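You operate a simulated robot arm through the tools that you are given. There is no shell and no other tool. Be economical: measure what you need, move in short steps, check, and stop when the job is done.

You run a simulated robot arm. Do the job below in one go: nothing can be reset, and whatever is moved stays where it is left.

JOB
Torque the three cover bolts to 8 N m, in number order.
Fine: use the orange driver and stand it back in its dock.

It is judged by the outcome, as a careful person would: the job done as asked, and still so three seconds after it is handed in. It fails if anything else is knocked over, pushed out of place, dropped, spilled or broken. A push-on lid holds only when it is set on centred and level and pressed home; a screw cap is set on level and turned clockwise until tight.

ROBOT AND FRAMES
A 7-joint arm with a two-finger parallel gripper, fixed in place. Base frame: the origin is at the foot of the arm, x ahead of it, y to its left, z up. Readings come in mm, degrees, newtons and seconds.
Its first joint turns from -166.0 to 166.0 degrees. Payload 4.4 kg.
Tool frame: the origin (TCP) lies between the finger pads and is the grasp point; the fingertips stand 23 mm ahead of it; z points along the fingers, y is the line along which they close. Largest opening 94 mm; finger width 38, thickness 10; the body of the gripper, 54 by 96 mm, starts 39 mm behind the TCP.
Orientation is that of the tool frame in the base frame, as a unit quaternion [x, y, z, w]. With the fingers straight down and closing along the base's y, the tool's x points along the base's -x, its y along +y and its z along -z.

CONTROLS
- The arm moves only by the tool nudge_tool. Its argument "moves" is a list of rows, each an object of numbers (a shift or turn left out is 0, a gripper value left out holds the last): "dx", "dy", "dz": the shift along the base's x, y, z in mm; "ax", "ay", "az": the turn, a rotation vector about the base's x, y, z in degrees. In form: [{"dx": .., "dy": .., "dz": .., "ax": .., "ay": .., "az": ..}, ...]. A call has 1 to 12 rows; each row is the pose to reach, as a shift and turn from the pose commanded when the call began. "gripper" is the gripper command, from -1 (shut) to 1 (fully open), values between in proportion, set as the call begins (left out, the last holds). A row lasts 0.2 s, in which the tool goes at most 50 mm and 8.6 degrees; a call with a longer step from one row to the next is refused whole, and so is a gripper value outside its range. Where a pose cannot be reached the arm comes as near as it can. A force on the tool above 90 N (or 10 N above the force at the start of the call, whichever is more), or a blocked arm, ends the call early, and 0.2 s more pass. Each finger travels about 72 mm/s and halts on what it meets, pressing with about 33 N; the grip force reading is that of the motor and also rises with nothing between the fingers. The clock runs only during rows and for 0.2 s after the last one: add rows that repeat a pose to give the fingers time. It gives the time, the measured TCP pose, the force on the tool (base axes), the opening and the grip force at its end, in the units of the frame above (readings bear some noise).
- Cameras (640 x 400 px; columns grow to the right, rows downward): "scene" is fixed at [220.5, 500.1, 1316.2]; the picture's right is [0.17, -0.98, 0.00], its down [-0.65, -0.11, -0.75] and it looks along [0.74, 0.13, -0.66] (base axes); focal length 324 px, centre (320, 200). "wrist" rides on the gripper at [-39, 0, -44] in the tool frame; the picture's right is [0.00, -1.00, 0.00], its down [0.97, 0.00, -0.24] and it looks along [0.24, 0.00, 0.97] (tool axes); focal length 218 px, centre (320, 200). There is no depth. A picture from a camera that has moved, and an enlarged one, comes with that camera's place and axes in the base frame and with its lens.
- capture(camera): a new picture of that camera. The clock stands still meanwhile.
- zoom(camera, box): a new picture of the part [left, top, right, bottom] of that camera's present view, enlarged. The clock stands still meanwhile.
- finish_job(): hands the job in; it is judged then, once.

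Go step by step. Nothing tells you positions but the pictures and the camera data: compare them with the known pose of the tool, close in by small moves and look again before you grip or let go. The budget is 120 turns and 68 pictures, counting those below and the enlarged ones. Unless the task says otherwise, let go and move clear before handing in, and close with one line.

The tools are called after "Call:" as name(argument=value, ...) on one line, values as JSON. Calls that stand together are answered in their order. nudge_tool: Moves the arm, as the interface text tells. Its arguments: {"type":"object","properties":{"moves":{"type":"array"},"gripper":{"type":"number"}},"required":["moves"]} The other tools are called the same way: capture (camera) takes a picture; zoom (camera, box) takes an enlarged picture of a part of a camera's view; finish_job () hands the job in.

At the start:

```text
t: 0.0
tool_pos: [531.5, 373.7, 1112.9]
tool_rot: [0.0, 1.0, -0.001, 0.0]
contact_force: [0.3, -0.2, 0.0]
grip_width: 93.8
grasp_force: 0.0
```

scene: 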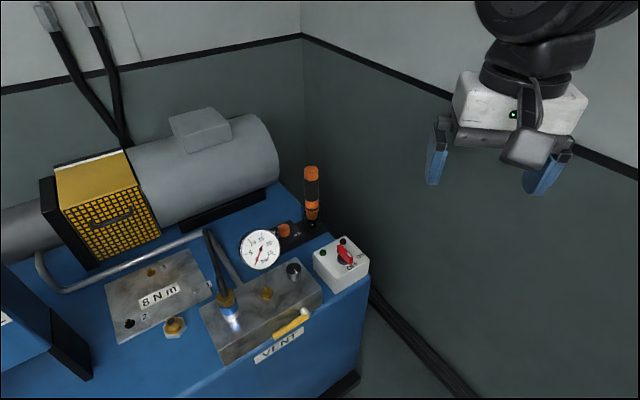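
wrist: 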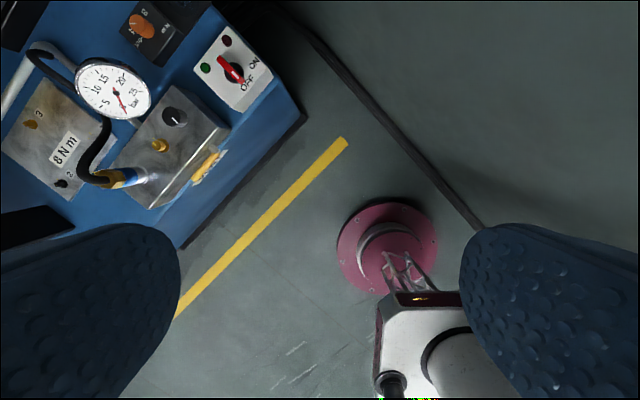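

I see a blue machine with a cover plate marked "8 N m", an orange driver standing in a dock, a gauge, an OFF/ON switch and a vent valve. I'll enlarge these parts before moving.

Call:
zoom(camera="scene", box=[90, 230, 250, 350])

Call:
zoom(camera="scene", box=[230, 150, 390, 300])

Call:
zoom(camera="wrist", box=[0, 0, 300, 220])

```text
3.33 times, centred on (170, 290) of scene
camera zoom: at [220.5, 500.1, 1316.2], right [0.17, -0.98, 0.0], down [-0.65, -0.11, -0.75], along [0.74, 0.13, -0.66], focal length 1080 px, centre (820, -100)
```

zoom: 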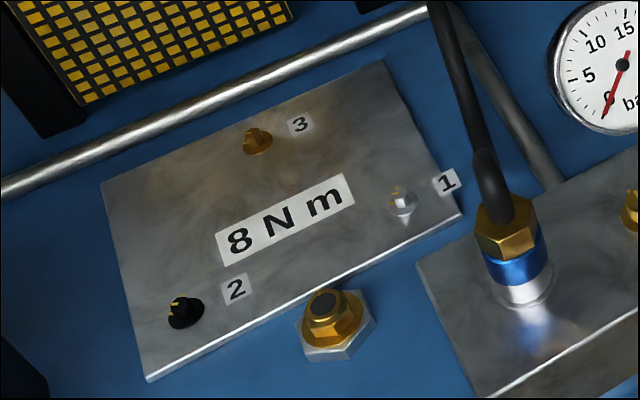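

```text
2.67 times, centred on (310, 225) of scene
camera zoom: at [220.5, 500.1, 1316.2], right [0.17, -0.98, 0.0], down [-0.65, -0.11, -0.75], along [0.74, 0.13, -0.66], focal length 864 px, centre (347, 133)
```

zoom: 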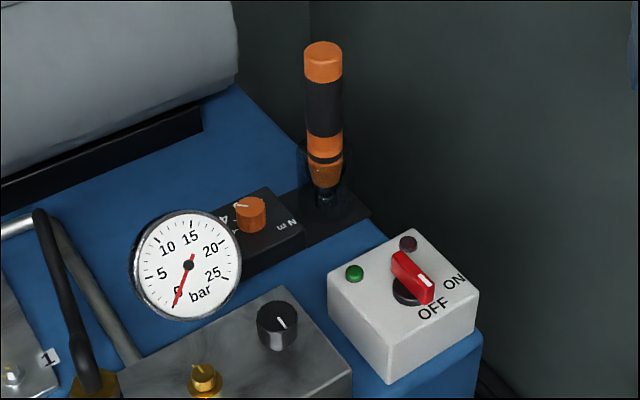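

```text
1.82 times, centred on (150, 110) of wrist
camera zoom: at [570.2, 375.9, 1155.2], right [0.0, -1.0, 0.0], down [-0.97, 0.0, 0.24], along [-0.24, 0.0, -0.97], focal length 397 px, centre (629, 364)
```

zoom: 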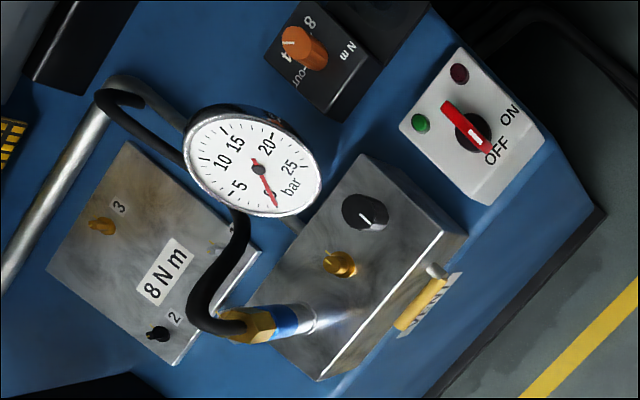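

The bolts are 1 (silver), 2 (black) and 3 (brass), and the dock has an orange torque dial. I'll move above the machine for a closer overhead look.

Call:
nudge_tool(moves=[{"dx": 15, "dy": 35, "dz": -10}, {"dx": 30, "dy": 70, "dz": -20}, {"dx": 45, "dy": 105, "dz": -30}, {"dx": 60, "dy": 140, "dz": -40}, {"dx": 75, "dy": 175, "dz": -50}, {"dx": 90, "dy": 210, "dz": -60}, {"dx": 100, "dy": 230, "dz": -70}, {"dx": 100, "dy": 230, "dz": -70}])

Call:
capture(camera="wrist")

```text
t: 1.8
tool_pos: [631.0, 604.1, 1040.9]
tool_rot: [0.0, 1.0, 0.0, 0.0]
contact_force: [-0.7, 0.1, -0.6]
grip_width: 93.7
grasp_force: 0.1
```

```text
62 pictures are left
camera wrist: at [670.0, 606.2, 1084.1], right [0.0, -1.0, 0.0], down [-0.97, 0.0, 0.24], along [-0.24, 0.0, -0.97], focal length 218 px, centre (320, 200)
```

wrist: 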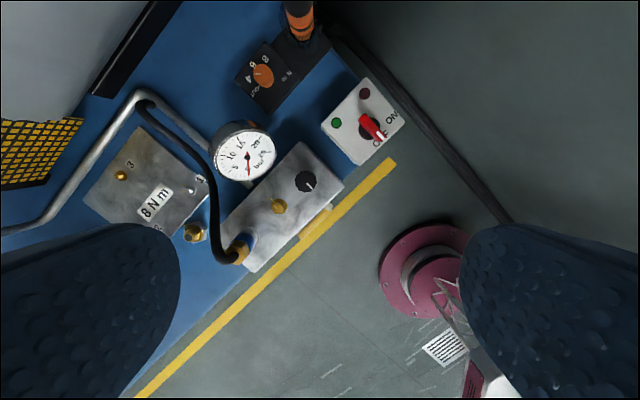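

The wrist and scene views agree: the dial is near (779, 696, 702), the driver near (828, 629), and the bolts lie around (480–615, 840–980, 673). That is beyond straight-down reach, so I'll have to tilt the tool. First I'll look closer at the dial and driver.

Call:
zoom(camera="wrist", box=[220, 0, 340, 120])

Call:
zoom(camera="wrist", box=[80, 120, 240, 270])

Call:
zoom(camera="scene", box=[270, 155, 350, 255])

```text
3.33 times, centred on (280, 60) of wrist
camera zoom: at [670.0, 606.2, 1084.1], right [0.0, -1.0, 0.0], down [-0.97, 0.0, 0.24], along [-0.24, 0.0, -0.97], focal length 728 px, centre (453, 667)
```

zoom: 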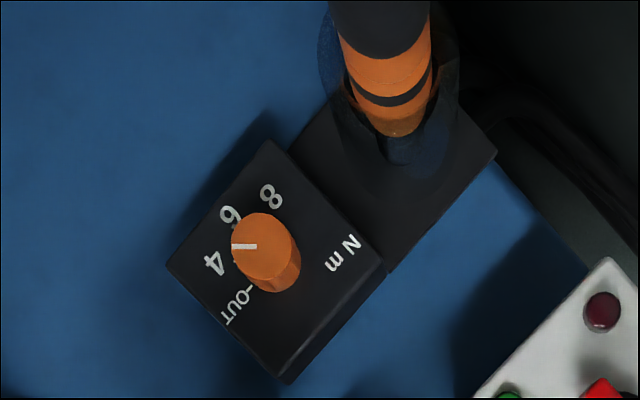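

```text
2.67 times, centred on (160, 195) of wrist
camera zoom: at [670.0, 606.2, 1084.1], right [0.0, -1.0, 0.0], down [-0.97, 0.0, 0.24], along [-0.24, 0.0, -0.97], focal length 582 px, centre (747, 213)
```

zoom: 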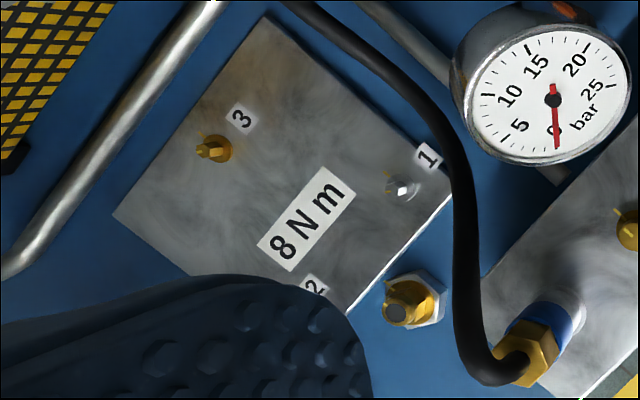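

```text
4.00 times, centred on (310, 205) of scene
camera zoom: at [220.5, 500.1, 1316.2], right [0.17, -0.98, 0.0], down [-0.65, -0.11, -0.75], along [0.74, 0.13, -0.66], focal length 1296 px, centre (360, 180)
```

zoom: 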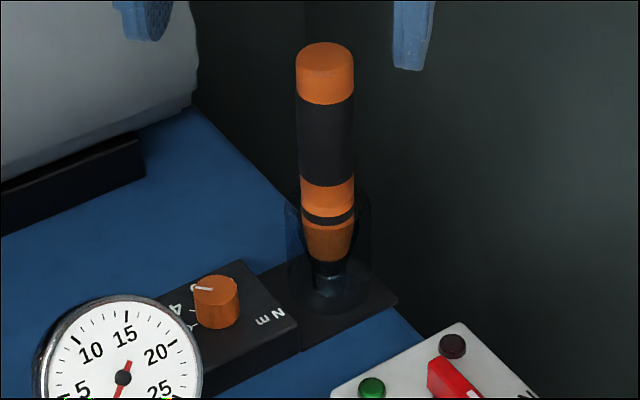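

The dial's mark points at 4, and the driver stands in a clear cup. So the dial must go to 8 first, a quarter turn clockwise from above. I'll turn the tool to heading 42° and tilt it outward 30°.

Call:
nudge_tool(gripper=-0.1, moves=[{"dx": 5, "dy": -5, "dz": -15, "az": 8.4}, {"dx": 10, "dy": -10, "dz": -30, "az": 16.8}, {"dx": 15, "dy": -15, "dz": -45, "az": 25.2}, {"dx": 20, "dy": -20, "dz": -60, "az": 33.6}, {"dx": 25, "dy": -25, "dz": -75, "az": 42}, {"dx": 25, "dy": -25, "dz": -75, "az": 42}])

Call:
nudge_tool(moves=[{"dx": 10, "dy": 10, "dz": -10, "ax": 5, "ay": -5.6}, {"dx": 20, "dy": 20, "dz": -20, "ax": 10, "ay": -11.1}, {"dx": 30, "dy": 30, "dz": -30, "ax": 15, "ay": -16.7}, {"dx": 40, "dy": 40, "dz": -40, "ax": 20.1, "ay": -22.3}, {"dx": 40, "dy": 40, "dz": -40, "ax": 20.1, "ay": -22.3}])

Call:
capture(camera="wrist")

Call:
capture(camera="scene")

```text
t: 3.2
tool_pos: [657.2, 578.9, 967.0]
tool_rot: [-0.359, 0.933, -0.001, 0.0]
contact_force: [0.1, 0.2, -0.5]
grip_width: 42.5
grasp_force: 0.2
```

```text
t: 4.4
tool_pos: [696.7, 619.8, 926.7]
tool_rot: [-0.346, 0.902, 0.093, 0.242]
contact_force: [0.1, 0.2, 0.4]
grip_width: 41.9
grasp_force: 0.1
```

```text
58 pictures are left
camera wrist: at [704.8, 628.9, 983.3], right [0.67, -0.74, 0.0], down [-0.71, -0.64, -0.28], along [0.21, 0.19, -0.96], focal length 218 px, centre (320, 200)
```

wrist: 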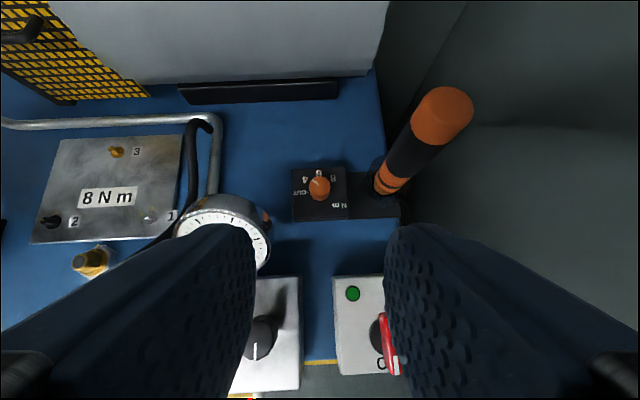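

```text
57 pictures are left
```

scene: 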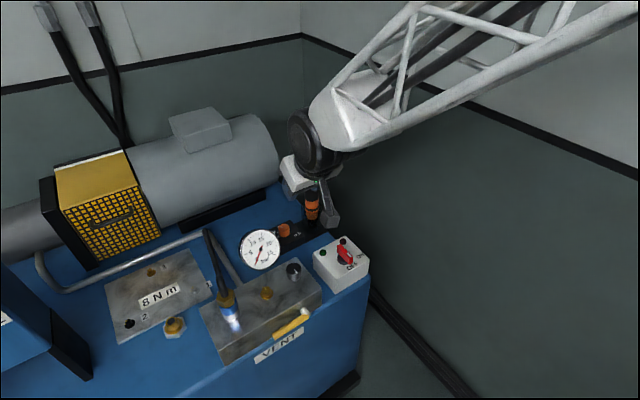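

The wrist view is now aligned with the machine. I'll enlarge the dial and bolts from here.

Call:
zoom(camera="wrist", box=[280, 80, 480, 230])

Call:
zoom(camera="wrist", box=[20, 130, 200, 250])

```text
2.67 times, centred on (380, 155) of wrist
camera zoom: at [704.8, 628.9, 983.3], right [0.67, -0.74, 0.0], down [-0.71, -0.64, -0.28], along [0.21, 0.19, -0.96], focal length 582 px, centre (160, 320)
```

zoom: 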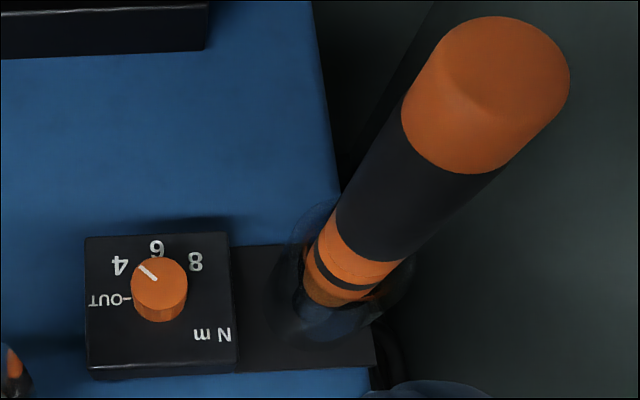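

```text
3.33 times, centred on (110, 190) of wrist
camera zoom: at [704.8, 628.9, 983.3], right [0.67, -0.74, 0.0], down [-0.71, -0.64, -0.28], along [0.21, 0.19, -0.96], focal length 728 px, centre (1020, 233)
```

zoom: 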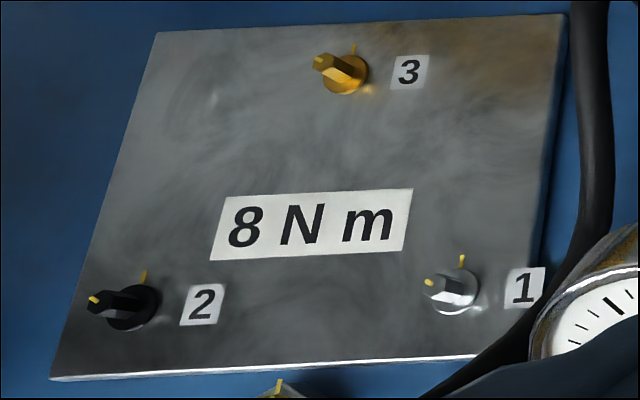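

The marks are clear: 4 at left, 6 at top and 8 at right in this view, and each hex bolt head has a yellow mark. I'll move down to just above the dial and check alignment.

Call:
nudge_tool(gripper=0.1, moves=[{"dx": 13, "dy": 12, "dz": -34}, {"dx": 26, "dy": 23, "dz": -68}, {"dx": 38, "dy": 34, "dz": -102}, {"dx": 50, "dy": 45, "dz": -130}, {"dx": 60, "dy": 53, "dz": -155}, {"dx": 60, "dy": 53, "dz": -155}])

Call:
capture(camera="wrist")

Call:
zoom(camera="scene", box=[240, 130, 400, 270])

```text
t: 5.8
tool_pos: [756.3, 672.1, 772.5]
tool_rot: [-0.346, 0.902, 0.092, 0.241]
contact_force: [0.2, 0.4, 0.2]
grip_width: 51.5
grasp_force: 0.0
```

```text
54 pictures are left
camera wrist: at [764.5, 681.2, 828.9], right [0.67, -0.74, 0.0], down [-0.71, -0.64, -0.28], along [0.21, 0.19, -0.96], focal length 218 px, centre (320, 200)
```

wrist: 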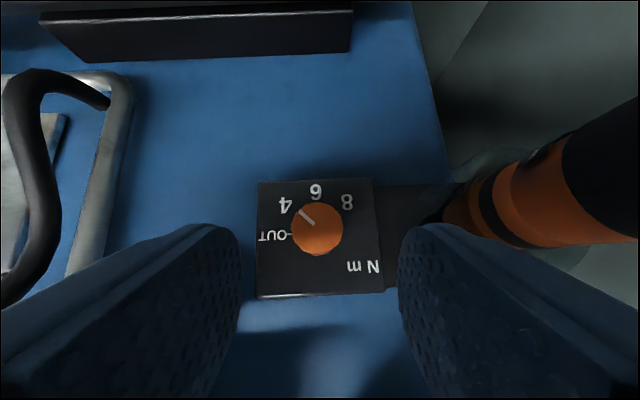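

```text
2.86 times, centred on (320, 200) of scene
camera zoom: at [220.5, 500.1, 1316.2], right [0.17, -0.98, 0.0], down [-0.65, -0.11, -0.75], along [0.74, 0.13, -0.66], focal length 925 px, centre (320, 200)
```

zoom: 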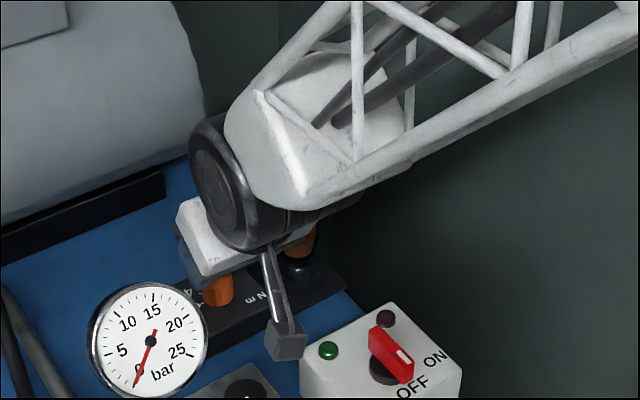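

The dial sits centred between the fingers, with its top at about z = 713. I'll go down so the tips straddle it.

Call:
nudge_tool(moves=[{"dx": 5, "dy": 5, "dz": -15}, {"dx": 10, "dy": 10, "dz": -30}, {"dx": 14, "dy": 15, "dz": -42}, {"dx": 15, "dy": 16, "dz": -49}, {"dx": 15, "dy": 16, "dz": -49}])

Call:
capture(camera="wrist")

Call:
zoom(camera="scene", box=[240, 180, 360, 270])

```text
t: 7.0
tool_pos: [771.7, 687.6, 723.5]
tool_rot: [-0.346, 0.902, 0.093, 0.242]
contact_force: [0.2, 0.2, 0.1]
grip_width: 51.6
grasp_force: 0.0
```

```text
52 pictures are left
camera wrist: at [779.6, 697.8, 780.0], right [0.67, -0.74, 0.0], down [-0.71, -0.64, -0.28], along [0.21, 0.19, -0.96], focal length 218 px, centre (320, 200)
```

wrist: 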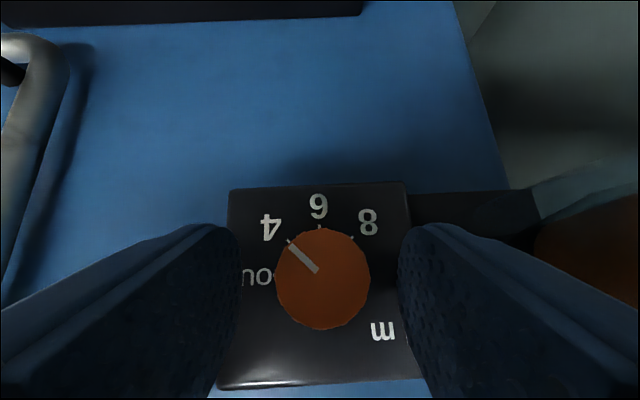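

```text
4.44 times, centred on (300, 225) of scene
camera zoom: at [220.5, 500.1, 1316.2], right [0.17, -0.98, 0.0], down [-0.65, -0.11, -0.75], along [0.74, 0.13, -0.66], focal length 1440 px, centre (409, 89)
```

zoom: 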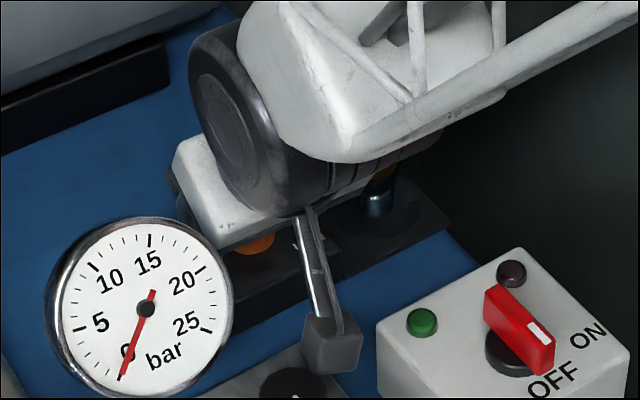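

The knob is centred at (776.5, 695) between the tips. I'll close on it, then turn 45° clockwise about its axis.

Call:
nudge_tool(gripper=-0.6, moves=[{"dx": 0}, {"dx": 0}, {"dx": 0}])

Call:
nudge_tool(moves=[{"dx": -0.9, "dy": 0.7, "az": -7.5}, {"dx": -1.75, "dy": 1.5, "az": -15}, {"dx": -2.5, "dy": 2.4, "az": -22.5}, {"dx": -3.1, "dy": 3.4, "az": -30}, {"dx": -3.5, "dy": 4.45, "az": -37.5}, {"dx": -3.8, "dy": 5.6, "az": -45}, {"dx": -3.8, "dy": 5.6, "az": -45}])

Call:
capture(camera="wrist")

```text
t: 7.8
tool_pos: [771.2, 687.4, 723.0]
tool_rot: [-0.347, 0.902, 0.094, 0.241]
contact_force: [10.4, -11.3, -1.2]
grip_width: 27.5
grasp_force: 45.2
```

```text
t: 8.3
tool_pos: [774.0, 684.1, 723.8]
tool_rot: [-0.272, 0.927, 0.071, 0.248]
contact_force: [9.1, -16.4, 3.6]
grip_width: 38.4
grasp_force: 21.9
stopped in row 2: the force on the tool passed its limit (the readings are from after the stop); the commanded pose is now the measured one
```

```text
50 pictures are left
camera wrist: at [783.8, 692.4, 780.5], right [0.54, -0.84, 0.0], down [-0.81, -0.52, -0.28], along [0.23, 0.15, -0.96], focal length 218 px, centre (320, 200)
```

wrist: 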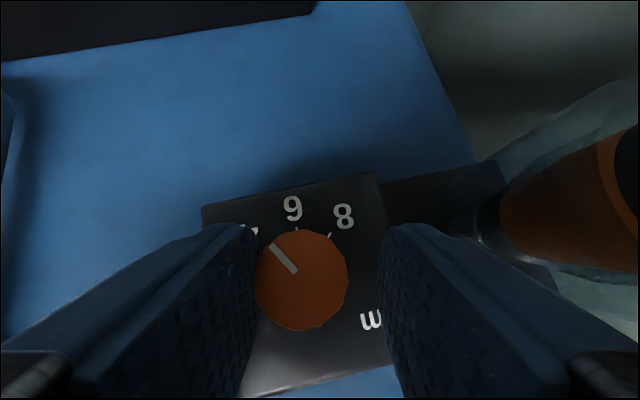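

The dial turned about 15° with the tool, then a force stop ended the move and the right finger shifted. I'll look closely before going on.

Call:
zoom(camera="scene", box=[220, 130, 380, 260])

Call:
zoom(camera="wrist", box=[200, 150, 460, 350])

```text
3.08 times, centred on (300, 195) of scene
camera zoom: at [220.5, 500.1, 1316.2], right [0.17, -0.98, 0.0], down [-0.65, -0.11, -0.75], along [0.74, 0.13, -0.66], focal length 997 px, centre (382, 215)
```

zoom: 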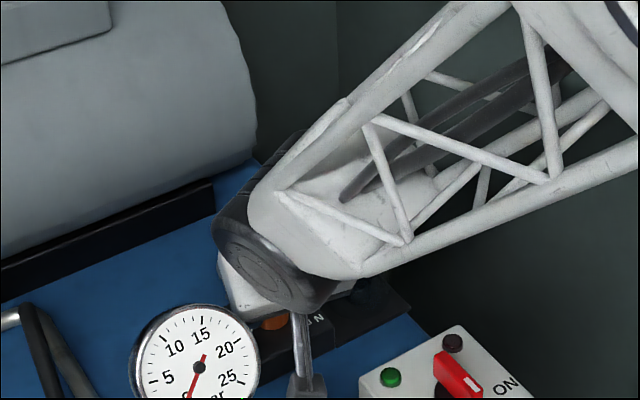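

```text
2.00 times, centred on (330, 250) of wrist
camera zoom: at [783.8, 692.4, 780.5], right [0.54, -0.84, 0.0], down [-0.81, -0.52, -0.28], along [0.23, 0.15, -0.96], focal length 436 px, centre (300, 100)
```

zoom: 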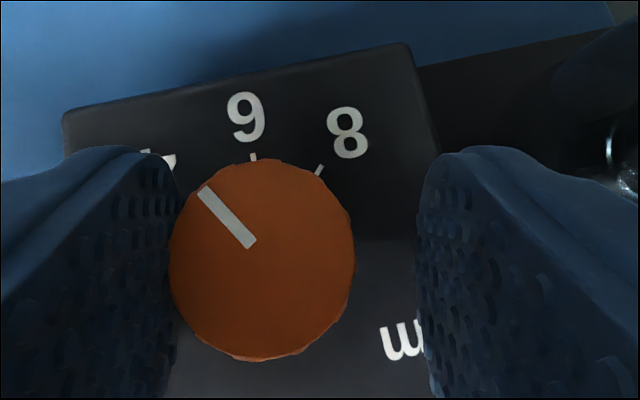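

The knob itself followed the tool, but the arm slid about 5 mm sideways while its elbow changed posture. I'll open, back straight off along the tool axis and check that the driver is undisturbed.

Call:
nudge_tool(gripper=0.1, moves=[{"dx": 0}, {"dx": 0}])

Call:
nudge_tool(moves=[{"dx": -7, "dy": -3, "dz": 14}, {"dx": -15, "dy": -7, "dz": 30}, {"dx": -25, "dy": -12, "dz": 50}, {"dx": -40, "dy": -20, "dz": 80}, {"dx": -40, "dy": -20, "dz": 80}])

Call:
capture(camera="wrist")

Call:
capture(camera="scene")

```text
t: 8.9
tool_pos: [774.7, 683.4, 723.3]
tool_rot: [-0.271, 0.927, 0.071, 0.248]
contact_force: [18.2, -26.4, 6.4]
grip_width: 51.7
grasp_force: 0.1
```

```text
t: 9.4
tool_pos: [764.5, 678.8, 745.2]
tool_rot: [-0.272, 0.927, 0.071, 0.249]
contact_force: [8.9, -1.4, 4.6]
grip_width: 51.7
grasp_force: 0.1
stopped in row 2: the force on the tool passed its limit (the readings are from after the stop); the commanded pose is now the measured one
```

```text
47 pictures are left
camera wrist: at [774.2, 687.1, 802.4], right [0.54, -0.84, 0.0], down [-0.81, -0.52, -0.28], along [0.24, 0.15, -0.96], focal length 218 px, centre (320, 200)
```

wrist: 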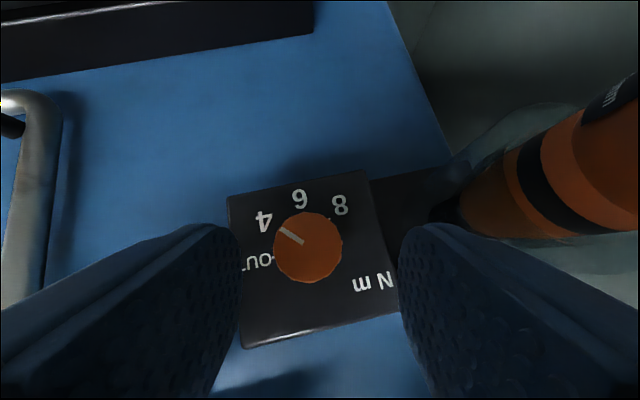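

```text
46 pictures are left
```

scene: 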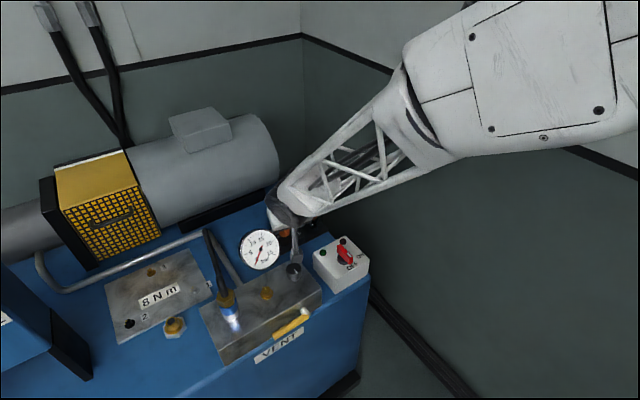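

The force with nothing gripped means some other part of the hand is touching something. There is a rod with a box hanging under the hand near the manifold's black knob, so I'll zoom there.

Call:
zoom(camera="scene", box=[230, 180, 350, 300])

```text
3.33 times, centred on (290, 240) of scene
camera zoom: at [220.5, 500.1, 1316.2], right [0.17, -0.98, 0.0], down [-0.65, -0.11, -0.75], along [0.74, 0.13, -0.66], focal length 1080 px, centre (420, 67)
```

zoom: 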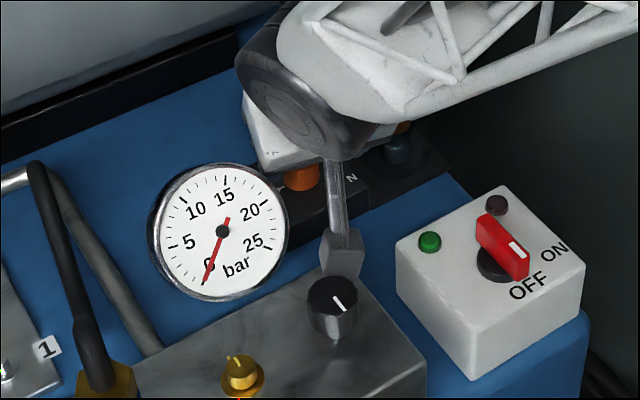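

The hanging box under the hand, about 77 mm on the tool's +x side, has touched the black manifold knob. I'll lift straight up and away, then check that the knob hasn't been disturbed.

Call:
nudge_tool(moves=[{"dx": 6, "dy": 0, "dz": 8}, {"dx": 8, "dy": 0, "dz": 30}, {"dx": 8, "dy": 0, "dz": 65}, {"dx": 0, "dy": 0, "dz": 110}, {"dx": -20, "dy": -20, "dz": 150}, {"dx": -60, "dy": -50, "dz": 180}, {"dx": -90, "dy": -80, "dz": 200}, {"dx": -90, "dy": -80, "dz": 200}])

Call:
capture(camera="scene")

Call:
capture(camera="wrist")

```text
refused: row 6 steps farther than a row can; nothing moved
```

```text
44 pictures are left
```

scene: 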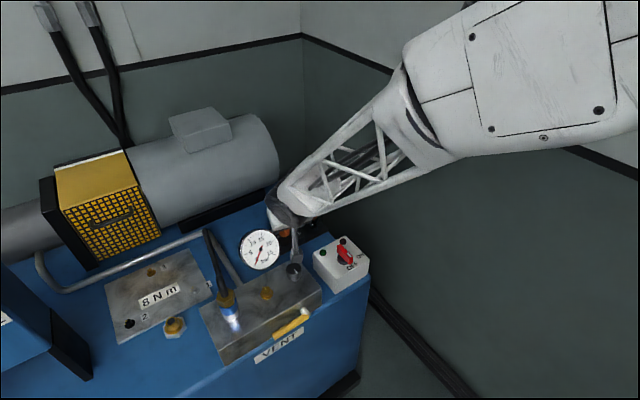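

```text
43 pictures are left
camera wrist: at [774.2, 687.1, 802.4], right [0.54, -0.84, 0.0], down [-0.81, -0.52, -0.28], along [0.24, 0.15, -0.96], focal length 218 px, centre (320, 200)
```

wrist: 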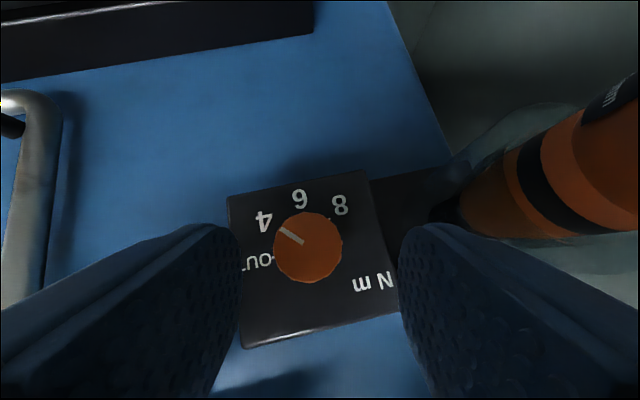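

One row was too long, so nothing moved. I'm repeating the lift with smaller steps.

Call:
nudge_tool(moves=[{"dx": 6, "dy": 0, "dz": 8}, {"dx": 8, "dy": 0, "dz": 30}, {"dx": 8, "dy": 0, "dz": 65}, {"dx": 0, "dy": 0, "dz": 105}, {"dx": -20, "dy": -20, "dz": 135}, {"dx": -45, "dy": -40, "dz": 160}, {"dx": -70, "dy": -60, "dz": 180}, {"dx": -90, "dy": -80, "dz": 200}, {"dx": -90, "dy": -80, "dz": 200}])

```text
t: 11.4
tool_pos: [674.8, 597.1, 945.5]
tool_rot: [-0.272, 0.927, 0.07, 0.248]
contact_force: [0.2, 0.3, -1.3]
grip_width: 51.8
grasp_force: 0.1
```

The arm is free. I'll now flip the hand 180° about its own axis so the hanging box is on the upper side, starting with the first half.

Call:
nudge_tool(moves=[{"ax": -3.74, "ay": -1.91, "az": 7.27}, {"ax": -7.48, "ay": -3.81, "az": 14.55}, {"ax": -11.2, "ay": -5.7, "az": 21.8}, {"ax": -14.97, "ay": -7.6, "az": 29.1}, {"ax": -18.7, "ay": -9.5, "az": 36.4}, {"ax": -22.45, "ay": -11.44, "az": 43.65}, {"ax": -26.2, "ay": -13.35, "az": 50.9}, {"ax": -29.9, "ay": -15.25, "az": 58.2}, {"ax": -33.7, "ay": -17.2, "az": 65.5}, {"ax": -37.4, "ay": -19.1, "az": 72.7}, {"ax": -40.1, "ay": -20.4, "az": 77.9}, {"ax": -40.1, "ay": -20.4, "az": 77.9}])

```text
t: 14.1
tool_pos: [675.3, 599.2, 944.2]
tool_rot: [0.849, -0.471, 0.133, -0.196]
contact_force: [-0.1, 0.0, 0.5]
grip_width: 51.8
grasp_force: 0.0
```

The first half went fine. I'm continuing with the second half.

Call:
nudge_tool(moves=[{"ax": -3.74, "ay": -1.91, "az": 7.27}, {"ax": -7.48, "ay": -3.81, "az": 14.55}, {"ax": -11.2, "ay": -5.7, "az": 21.8}, {"ax": -14.97, "ay": -7.6, "az": 29.1}, {"ax": -18.7, "ay": -9.5, "az": 36.4}, {"ax": -22.45, "ay": -11.44, "az": 43.65}, {"ax": -26.2, "ay": -13.35, "az": 50.9}, {"ax": -29.9, "ay": -15.25, "az": 58.2}, {"ax": -33.7, "ay": -17.2, "az": 65.5}, {"ax": -37.4, "ay": -19.1, "az": 72.7}, {"ax": -40.1, "ay": -20.4, "az": 77.9}, {"ax": -40.1, "ay": -20.4, "az": 77.9}])

Call:
capture(camera="wrist")

Call:
zoom(camera="scene", box=[220, 90, 400, 300])

```text
t: 16.6
tool_pos: [673.9, 598.2, 943.3]
tool_rot: [0.93, 0.26, 0.26, -0.028]
contact_force: [-0.1, -0.2, 0.1]
grip_width: 51.5
grasp_force: 0.0
```

```text
42 pictures are left
camera wrist: at [624.8, 573.7, 961.8], right [-0.5, 0.86, -0.08], down [0.6, 0.41, 0.69], along [0.63, 0.29, -0.72], focal length 218 px, centre (320, 200)
```

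wrist: 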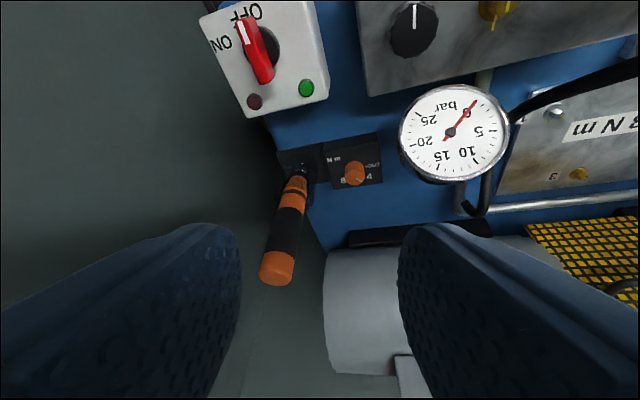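

```text
1.90 times, centred on (310, 195) of scene
camera zoom: at [220.5, 500.1, 1316.2], right [0.17, -0.98, 0.0], down [-0.65, -0.11, -0.75], along [0.74, 0.13, -0.66], focal length 617 px, centre (339, 210)
```

zoom: 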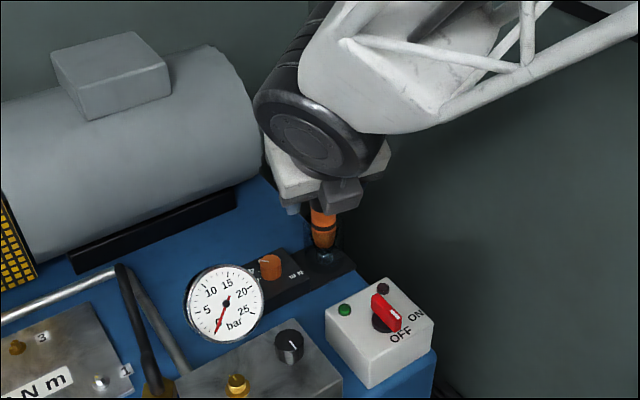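

The flip worked, and nothing looks disturbed: the gauge, black knob and driver are all as before. I'll line the hand up at heading 42° with a 30° tilt, just above the dial.

Call:
nudge_tool(moves=[{"dx": 12, "dy": 11, "dz": -28, "ax": 0.8, "ay": 0.6, "az": 2.4}, {"dx": 24, "dy": 23, "dz": -56, "ax": 1.6, "ay": 1.1, "az": 4.8}, {"dx": 36, "dy": 34, "dz": -84, "ax": 2.4, "ay": 1.7, "az": 7.3}, {"dx": 48, "dy": 46, "dz": -112, "ax": 3.1, "ay": 2.2, "az": 9.7}, {"dx": 60, "dy": 57, "dz": -140, "ax": 3.9, "ay": 2.8, "az": 12.1}, {"dx": 72, "dy": 69, "dz": -168, "ax": 3.9, "ay": 2.8, "az": 12.1}, {"dx": 72, "dy": 69, "dz": -168, "ax": 3.9, "ay": 2.8, "az": 12.1}])

Call:
capture(camera="wrist")

Call:
zoom(camera="scene", box=[240, 150, 380, 280])

```text
t: 18.2
tool_pos: [746.3, 667.9, 776.3]
tool_rot: [0.902, 0.345, 0.242, -0.089]
contact_force: [-0.7, -0.9, -0.8]
grip_width: 51.7
grasp_force: 0.0
out of reach, approached as far as the arm can: row 5
```

```text
40 pictures are left
camera wrist: at [704.1, 633.7, 793.9], right [-0.67, 0.75, -0.01], down [0.54, 0.48, 0.69], along [0.52, 0.46, -0.72], focal length 218 px, centre (320, 200)
```

wrist: 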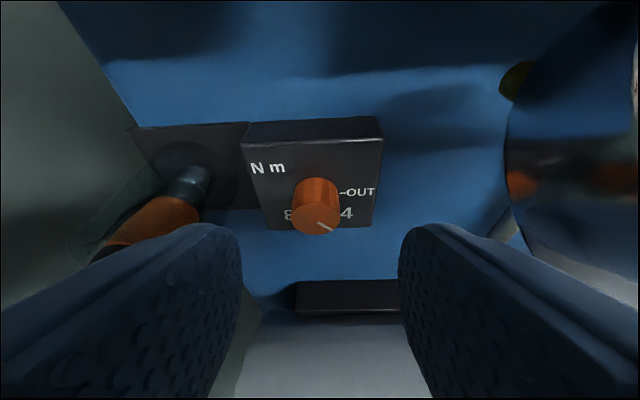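

```text
3.08 times, centred on (310, 215) of scene
camera zoom: at [220.5, 500.1, 1316.2], right [0.17, -0.98, 0.0], down [-0.65, -0.11, -0.75], along [0.74, 0.13, -0.66], focal length 997 px, centre (351, 154)
```

zoom: 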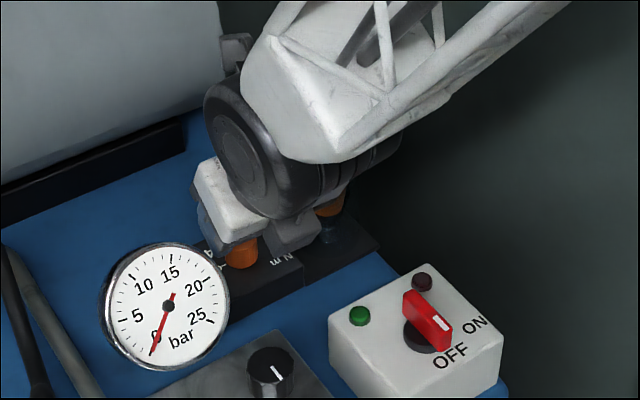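

The dial is aligned. I'm going down over it.

Call:
nudge_tool(moves=[{"dx": 8, "dy": 7, "dz": -19}, {"dx": 16, "dy": 14, "dz": -38}, {"dx": 22.5, "dy": 18.5, "dz": -55}, {"dx": 22.5, "dy": 18.5, "dz": -55}, {"dx": 22.5, "dy": 18.5, "dz": -55}])

Call:
nudge_tool(gripper=-0.5, moves=[{"dx": 0}, {"dx": 0}, {"dx": 0}])

Call:
capture(camera="wrist")

```text
t: 19.4
tool_pos: [770.5, 685.3, 721.8]
tool_rot: [0.902, 0.345, 0.243, -0.09]
contact_force: [12.3, -19.4, 4.4]
grip_width: 51.7
grasp_force: 0.0
```

```text
t: 20.2
tool_pos: [769.3, 687.0, 721.2]
tool_rot: [0.902, 0.345, 0.242, -0.09]
contact_force: [24.3, -27.7, 1.1]
grip_width: 28.5
grasp_force: 5.3
```

```text
38 pictures are left
camera wrist: at [726.9, 650.8, 739.4], right [-0.67, 0.75, 0.0], down [0.54, 0.48, 0.69], along [0.52, 0.46, -0.72], focal length 218 px, centre (320, 200)
```

wrist: 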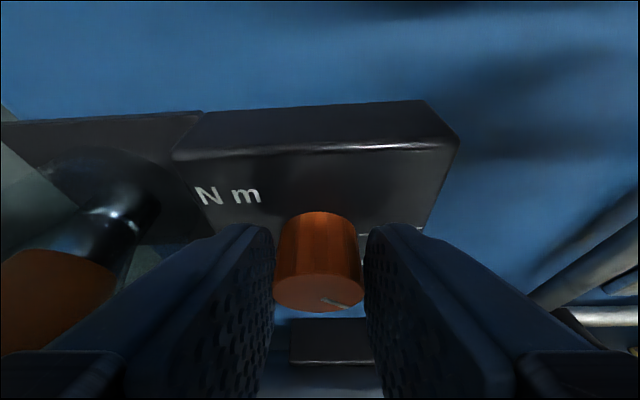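

The knob is held, though there is a small side force, probably the upper box touching the tank end. A clockwise turn moves it away from there. I'll firm up the grip and turn 32° clockwise.

Call:
nudge_tool(gripper=-0.8, moves=[{"dx": 0}, {"dx": -0.5, "dy": 0.5, "az": -4}, {"dx": -1.0, "dy": 1.1, "az": -8}, {"dx": -1.45, "dy": 1.7, "az": -12}, {"dx": -1.9, "dy": 2.3, "az": -16}, {"dx": -2.6, "dy": 3.6, "az": -24}, {"dx": -3.1, "dy": 5.0, "az": -32}, {"dx": -3.1, "dy": 5.0, "az": -32}])

Call:
capture(camera="wrist")

Call:
zoom(camera="scene", box=[240, 150, 380, 280])

```text
t: 20.9
tool_pos: [770.0, 683.5, 722.3]
tool_rot: [0.915, 0.312, 0.243, -0.082]
contact_force: [4.0, -17.4, 3.3]
grip_width: 32.6
grasp_force: 26.5
stopped in row 3: the force on the tool passed its limit (the readings are from after the stop); the commanded pose is now the measured one
```

```text
37 pictures are left
camera wrist: at [725.2, 651.2, 739.7], right [-0.61, 0.79, 0.0], down [0.57, 0.44, 0.69], along [0.55, 0.42, -0.72], focal length 218 px, centre (320, 200)
```

wrist: 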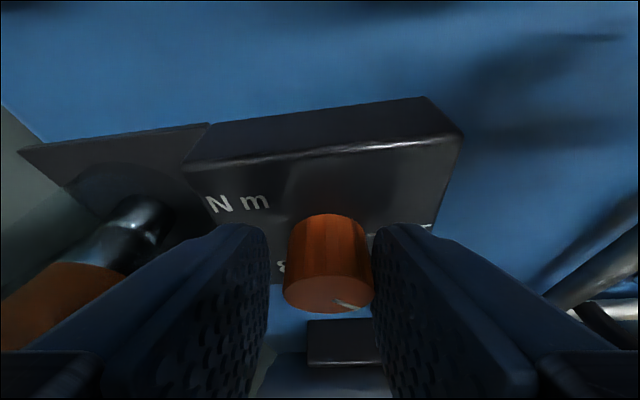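

```text
3.08 times, centred on (310, 215) of scene
camera zoom: at [220.5, 500.1, 1316.2], right [0.17, -0.98, 0.0], down [-0.65, -0.11, -0.75], along [0.74, 0.13, -0.66], focal length 997 px, centre (351, 154)
```

zoom: 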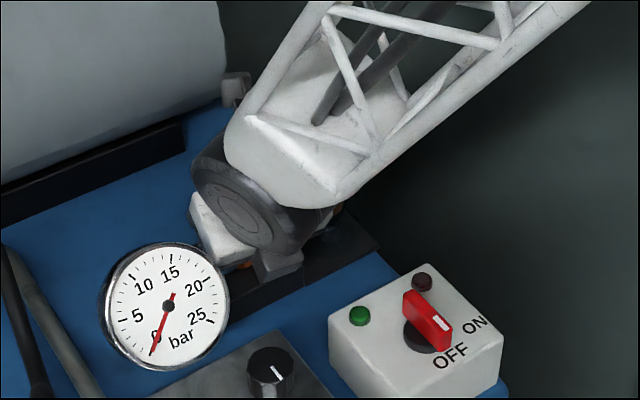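

Working through the geometry, the gripper body's lower-left corner is meeting the gauge rim, so 30° of tilt is too much here. I'll open, lift straight up, and retry with about 14° of tilt, which keeps the body clear of the gauge.

Call:
nudge_tool(gripper=0.1, moves=[{"dx": 0}, {"dx": 0}, {"dx": 2, "dy": 1, "dz": 8}, {"dx": 3, "dy": 2, "dz": 25}, {"dx": 3, "dy": 2, "dz": 55}, {"dx": 3, "dy": 2, "dz": 95}, {"dx": 0, "dy": 0, "dz": 130}, {"dx": 0, "dy": 0, "dz": 130}])

```text
t: 22.7
tool_pos: [770.0, 682.1, 851.1]
tool_rot: [0.915, 0.312, 0.243, -0.082]
contact_force: [0.0, -0.7, -0.5]
grip_width: 51.6
grasp_force: 0.1
```

The hand is clear, with no force on it. I'll reduce the tilt to about 14° and set heading 45°.

Call:
nudge_tool(moves=[{"dz": -10, "ax": -3.2, "ay": 4.2, "az": 2.3}, {"dz": -20, "ax": -6.5, "ay": 8.5, "az": 4.7}, {"dz": -35, "dx": 1, "dy": 4, "ax": -9.7, "ay": 12.7, "az": 7}, {"dz": -55, "dx": 2, "dy": 8, "ax": -9.7, "ay": 12.7, "az": 7}, {"dz": -76, "dx": 2, "dy": 8, "ax": -9.7, "ay": 12.7, "az": 7}, {"dz": -76, "dx": 2, "dy": 8, "ax": -9.7, "ay": 12.7, "az": 7}])

Call:
capture(camera="wrist")

Call:
zoom(camera="scene", box=[220, 130, 380, 280])

```text
t: 24.1
tool_pos: [742.8, 673.3, 804.5]
tool_rot: [0.922, 0.345, 0.17, -0.051]
contact_force: [-0.5, 0.2, 0.3]
grip_width: 51.8
grasp_force: 0.0
out of reach, approached as far as the arm can: row 2, 3, 4, 5, 6
```

```text
35 pictures are left
camera wrist: at [701.8, 641.2, 831.3], right [-0.65, 0.76, -0.02], down [0.62, 0.55, 0.56], along [0.44, 0.35, -0.83], focal length 218 px, centre (320, 200)
```

wrist: 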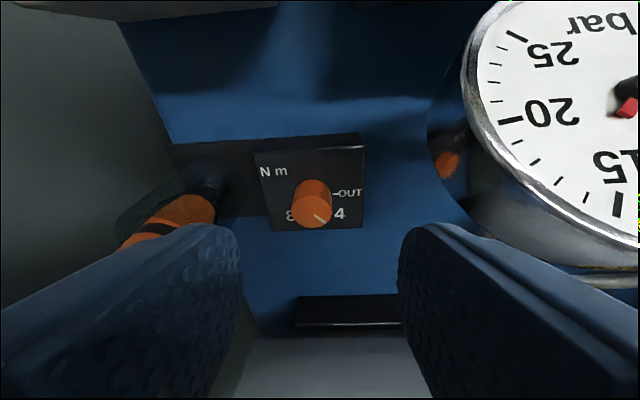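

```text
2.67 times, centred on (300, 205) of scene
camera zoom: at [220.5, 500.1, 1316.2], right [0.17, -0.98, 0.0], down [-0.65, -0.11, -0.75], along [0.74, 0.13, -0.66], focal length 864 px, centre (373, 187)
```

zoom: 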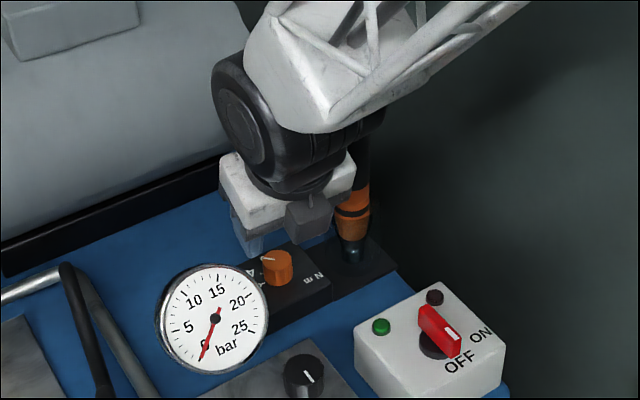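

Less tilt is out of reach at this radius, so twisting the dial isn't possible here. Instead I'll roll it: press one finger pad on the dial's left side and draw the hand forward about 22 mm, which turns it 90° clockwise. First I'll undo the last reorientation.

Call:
nudge_tool(moves=[{"dz": 20, "dx": -2, "dy": -4}, {"dz": 40, "dx": -2, "dy": -8, "ax": 3.2, "ay": -4.2, "az": -2.3}, {"dz": 60, "dx": -2, "dy": -8, "ax": 6.5, "ay": -8.5, "az": -4.7}, {"dz": 76, "dx": -2, "dy": -8, "ax": 9.7, "ay": -12.7, "az": -7}, {"dz": 76, "dx": -2, "dy": -8, "ax": 9.7, "ay": -12.7, "az": -7}])

```text
t: 25.3
tool_pos: [741.0, 664.6, 880.8]
tool_rot: [0.909, 0.275, 0.302, -0.08]
contact_force: [0.1, -0.2, 0.4]
grip_width: 51.7
grasp_force: 0.1
```

The pose is readable again: heading 32°, tilt 36°. I'll set heading 42° and tilt 36° above the dial, offset 7 mm to the right.

Call:
nudge_tool(gripper=0.1, moves=[{"dx": 10, "dy": 5, "dz": -25, "ax": 0.2, "ay": 0.3, "az": 3}, {"dx": 20, "dy": 10, "dz": -50, "ax": 0.5, "ay": 0.7, "az": 6}, {"dx": 29.5, "dy": 15.5, "dz": -75, "ax": 0.7, "ay": 1.0, "az": 8.7}, {"dx": 29.5, "dy": 15.5, "dz": -101, "ax": 0.7, "ay": 1.0, "az": 8.7}, {"dx": 29.5, "dy": 15.5, "dz": -101, "ax": 0.7, "ay": 1.0, "az": 8.7}])

Call:
nudge_tool(moves=[{"dz": -20}, {"dz": -40}, {"dz": -57}, {"dz": -57}])

Call:
capture(camera="wrist")

```text
t: 26.5
tool_pos: [769.5, 679.4, 778.6]
tool_rot: [0.888, 0.341, 0.288, -0.11]
contact_force: [0.1, -0.9, 0.0]
grip_width: 51.8
grasp_force: 0.1
```

```text
t: 27.5
tool_pos: [770.0, 679.4, 723.1]
tool_rot: [0.888, 0.341, 0.288, -0.11]
contact_force: [-0.1, 0.5, 0.1]
grip_width: 51.6
grasp_force: 0.0
```

```text
33 pictures are left
camera wrist: at [726.8, 643.4, 734.6], right [-0.67, 0.74, 0.0], down [0.48, 0.43, 0.76], along [0.57, 0.51, -0.64], focal length 218 px, centre (320, 200)
```

wrist: 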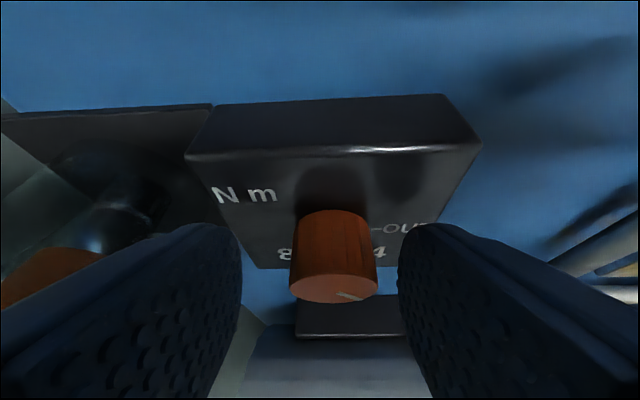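

No contact force here, and the dial sits nearer the left pad as planned. I'll close so that only the left pad presses it.

Call:
nudge_tool(gripper=-0.6, moves=[{"dx": 2, "dy": -2.2}, {"dx": 2, "dy": -2.2}, {"dx": 2, "dy": -2.2}])

```text
t: 28.3
tool_pos: [770.5, 678.7, 722.5]
tool_rot: [0.887, 0.342, 0.288, -0.112]
contact_force: [-22.1, 38.9, -4.7]
grip_width: 38.5
grasp_force: 22.3
```

Only the left pad is pressing, at about 45 N and with a 38 mm opening. Now I'll move forward along the heading to roll the dial.

Call:
nudge_tool(moves=[{"dx": 2.2, "dy": 2}, {"dx": 4.4, "dy": 4}, {"dx": 6.7, "dy": 6}, {"dx": 8.9, "dy": 8}, {"dx": 11.1, "dy": 10}, {"dx": 13.4, "dy": 12}, {"dx": 15.6, "dy": 14}, {"dx": 16.4, "dy": 14.7}, {"dx": 16.4, "dy": 14.7}])

Call:
capture(camera="wrist")

```text
t: 30.3
tool_pos: [788.9, 693.5, 722.5]
tool_rot: [0.888, 0.341, 0.288, -0.111]
contact_force: [-40.0, 28.9, 0.5]
grip_width: 39.9
grasp_force: 24.2
```

```text
32 pictures are left
camera wrist: at [744.5, 656.4, 734.8], right [-0.67, 0.74, 0.0], down [0.48, 0.43, 0.76], along [0.57, 0.51, -0.64], focal length 218 px, centre (320, 200)
```

wrist: 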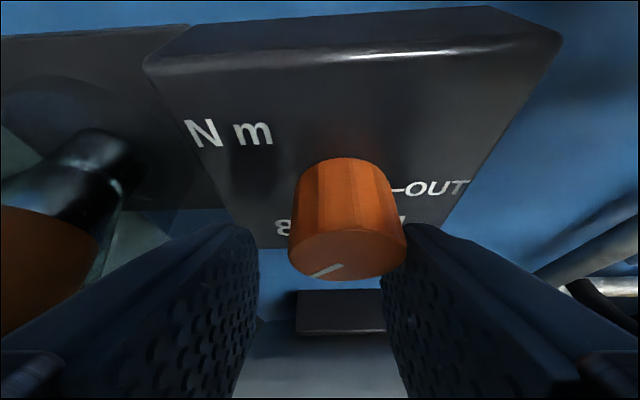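

The dial has rolled and its mark now points to 8. I'll release, lift straight up and check.

Call:
nudge_tool(gripper=0.1, moves=[{"dx": 0}, {"dx": 0}, {"dz": 20}, {"dz": 50}, {"dz": 90}, {"dz": 130, "dx": -15, "dy": -15}, {"dz": 160, "dx": -40, "dy": -35}, {"dz": 190, "dx": -65, "dy": -60}, {"dz": 190, "dx": -65, "dy": -60}])

Call:
capture(camera="wrist")

Call:
zoom(camera="scene", box=[240, 150, 380, 280])

```text
t: 32.3
tool_pos: [720.1, 632.4, 909.1]
tool_rot: [0.888, 0.338, 0.291, -0.106]
contact_force: [0.4, 0.2, -0.2]
grip_width: 51.8
grasp_force: 0.0
out of reach, approached as far as the arm can: row 3, 8, 9
```

```text
31 pictures are left
camera wrist: at [676.1, 596.2, 921.2], right [-0.66, 0.75, -0.01], down [0.48, 0.43, 0.77], along [0.58, 0.5, -0.64], focal length 218 px, centre (320, 200)
```

wrist: 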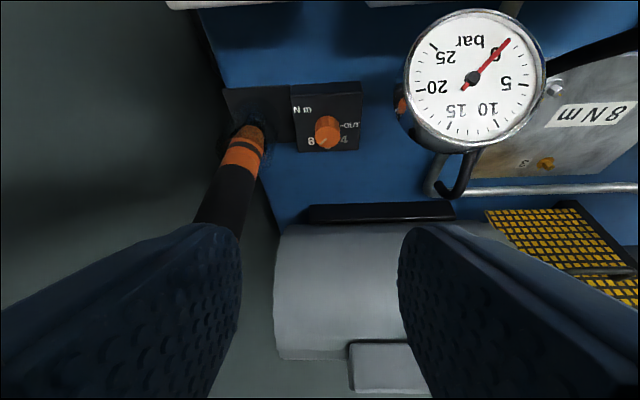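

```text
3.08 times, centred on (310, 215) of scene
camera zoom: at [220.5, 500.1, 1316.2], right [0.17, -0.98, 0.0], down [-0.65, -0.11, -0.75], along [0.74, 0.13, -0.66], focal length 997 px, centre (351, 154)
```

zoom: 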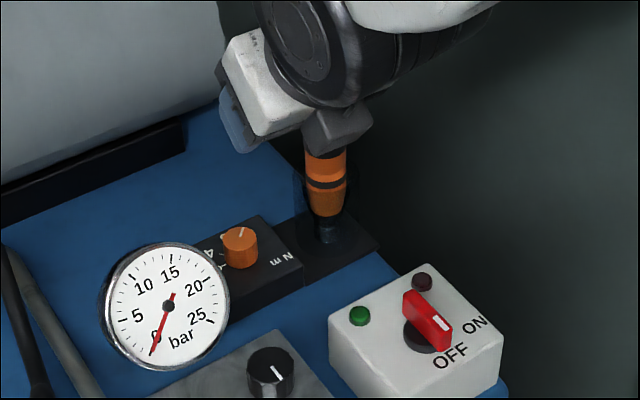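

The dial is at 8 and everything else is undisturbed. Next I'll back off toward the base and tilt the hand to near horizontal (about 80°) at heading 37°, to take the driver by its handle from the side.

Call:
nudge_tool(gripper=0.6, moves=[{"dx": -8, "dy": -15, "dz": 0, "ax": 4.9, "ay": -5.4}, {"dx": -16, "dy": -30, "dz": 0, "ax": 9.8, "ay": -10.9}, {"dx": -25, "dy": -45, "dz": 0, "ax": 14.7, "ay": -16.3}, {"dx": -34, "dy": -60, "dz": -10, "ax": 19.6, "ay": -21.8}, {"dx": -42, "dy": -75, "dz": -20, "ax": 24.5, "ay": -27.2}, {"dx": -50, "dy": -90, "dz": -35, "ax": 29.4, "ay": -32.7}, {"dx": -50, "dy": -90, "dz": -50, "ax": 29.4, "ay": -32.7}, {"dx": -50, "dy": -90, "dz": -50, "ax": 29.4, "ay": -32.7}])

Call:
nudge_tool(moves=[{"dx": 10, "dy": 2, "dz": -10, "az": -2.5}, {"dx": 25, "dy": 5, "dz": -25, "az": -5}, {"dx": 40, "dy": 10, "dz": -35, "az": -5}, {"dx": 50, "dy": 10, "dz": -40, "az": -5}, {"dx": 50, "dy": 10, "dz": -40, "az": -5}])

Call:
capture(camera="wrist")

Call:
capture(camera="scene")

```text
t: 33.5
tool_pos: [794.8, 653.8, 887.9]
tool_rot: [0.766, 0.299, 0.529, -0.209]
contact_force: [-0.8, 0.8, 12.8]
grip_width: 75.0
grasp_force: 0.2
out of reach, approached as far as the arm can: row 1, 2, 5
stopped in row 5: the force on the tool passed its limit (the readings are from after the stop); the commanded pose is now the measured one
```

```text
t: 34.1
tool_pos: [823.9, 655.1, 886.8]
tool_rot: [0.771, 0.277, 0.537, -0.202]
contact_force: [0.0, -0.3, 4.5]
grip_width: 75.0
grasp_force: 0.1
out of reach, approached as far as the arm can: row 2
stopped in row 2: the force on the tool passed its limit (the readings are from after the stop); the commanded pose is now the measured one
```

```text
29 pictures are left
camera wrist: at [780.8, 621.9, 864.7], right [-0.64, 0.77, 0.01], down [0.09, 0.06, 0.99], along [0.76, 0.64, -0.11], focal length 218 px, centre (320, 200)
```

wrist: 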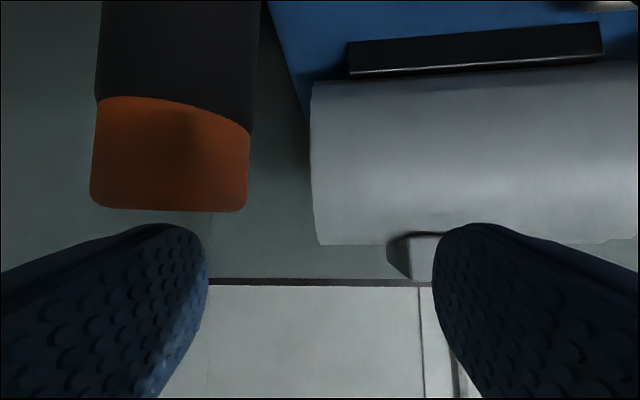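

```text
28 pictures are left
```

scene: 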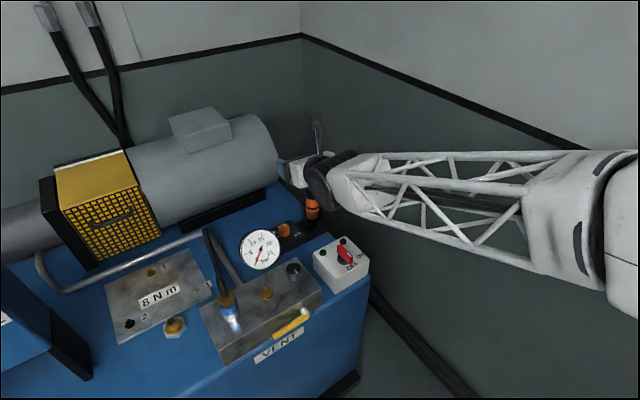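

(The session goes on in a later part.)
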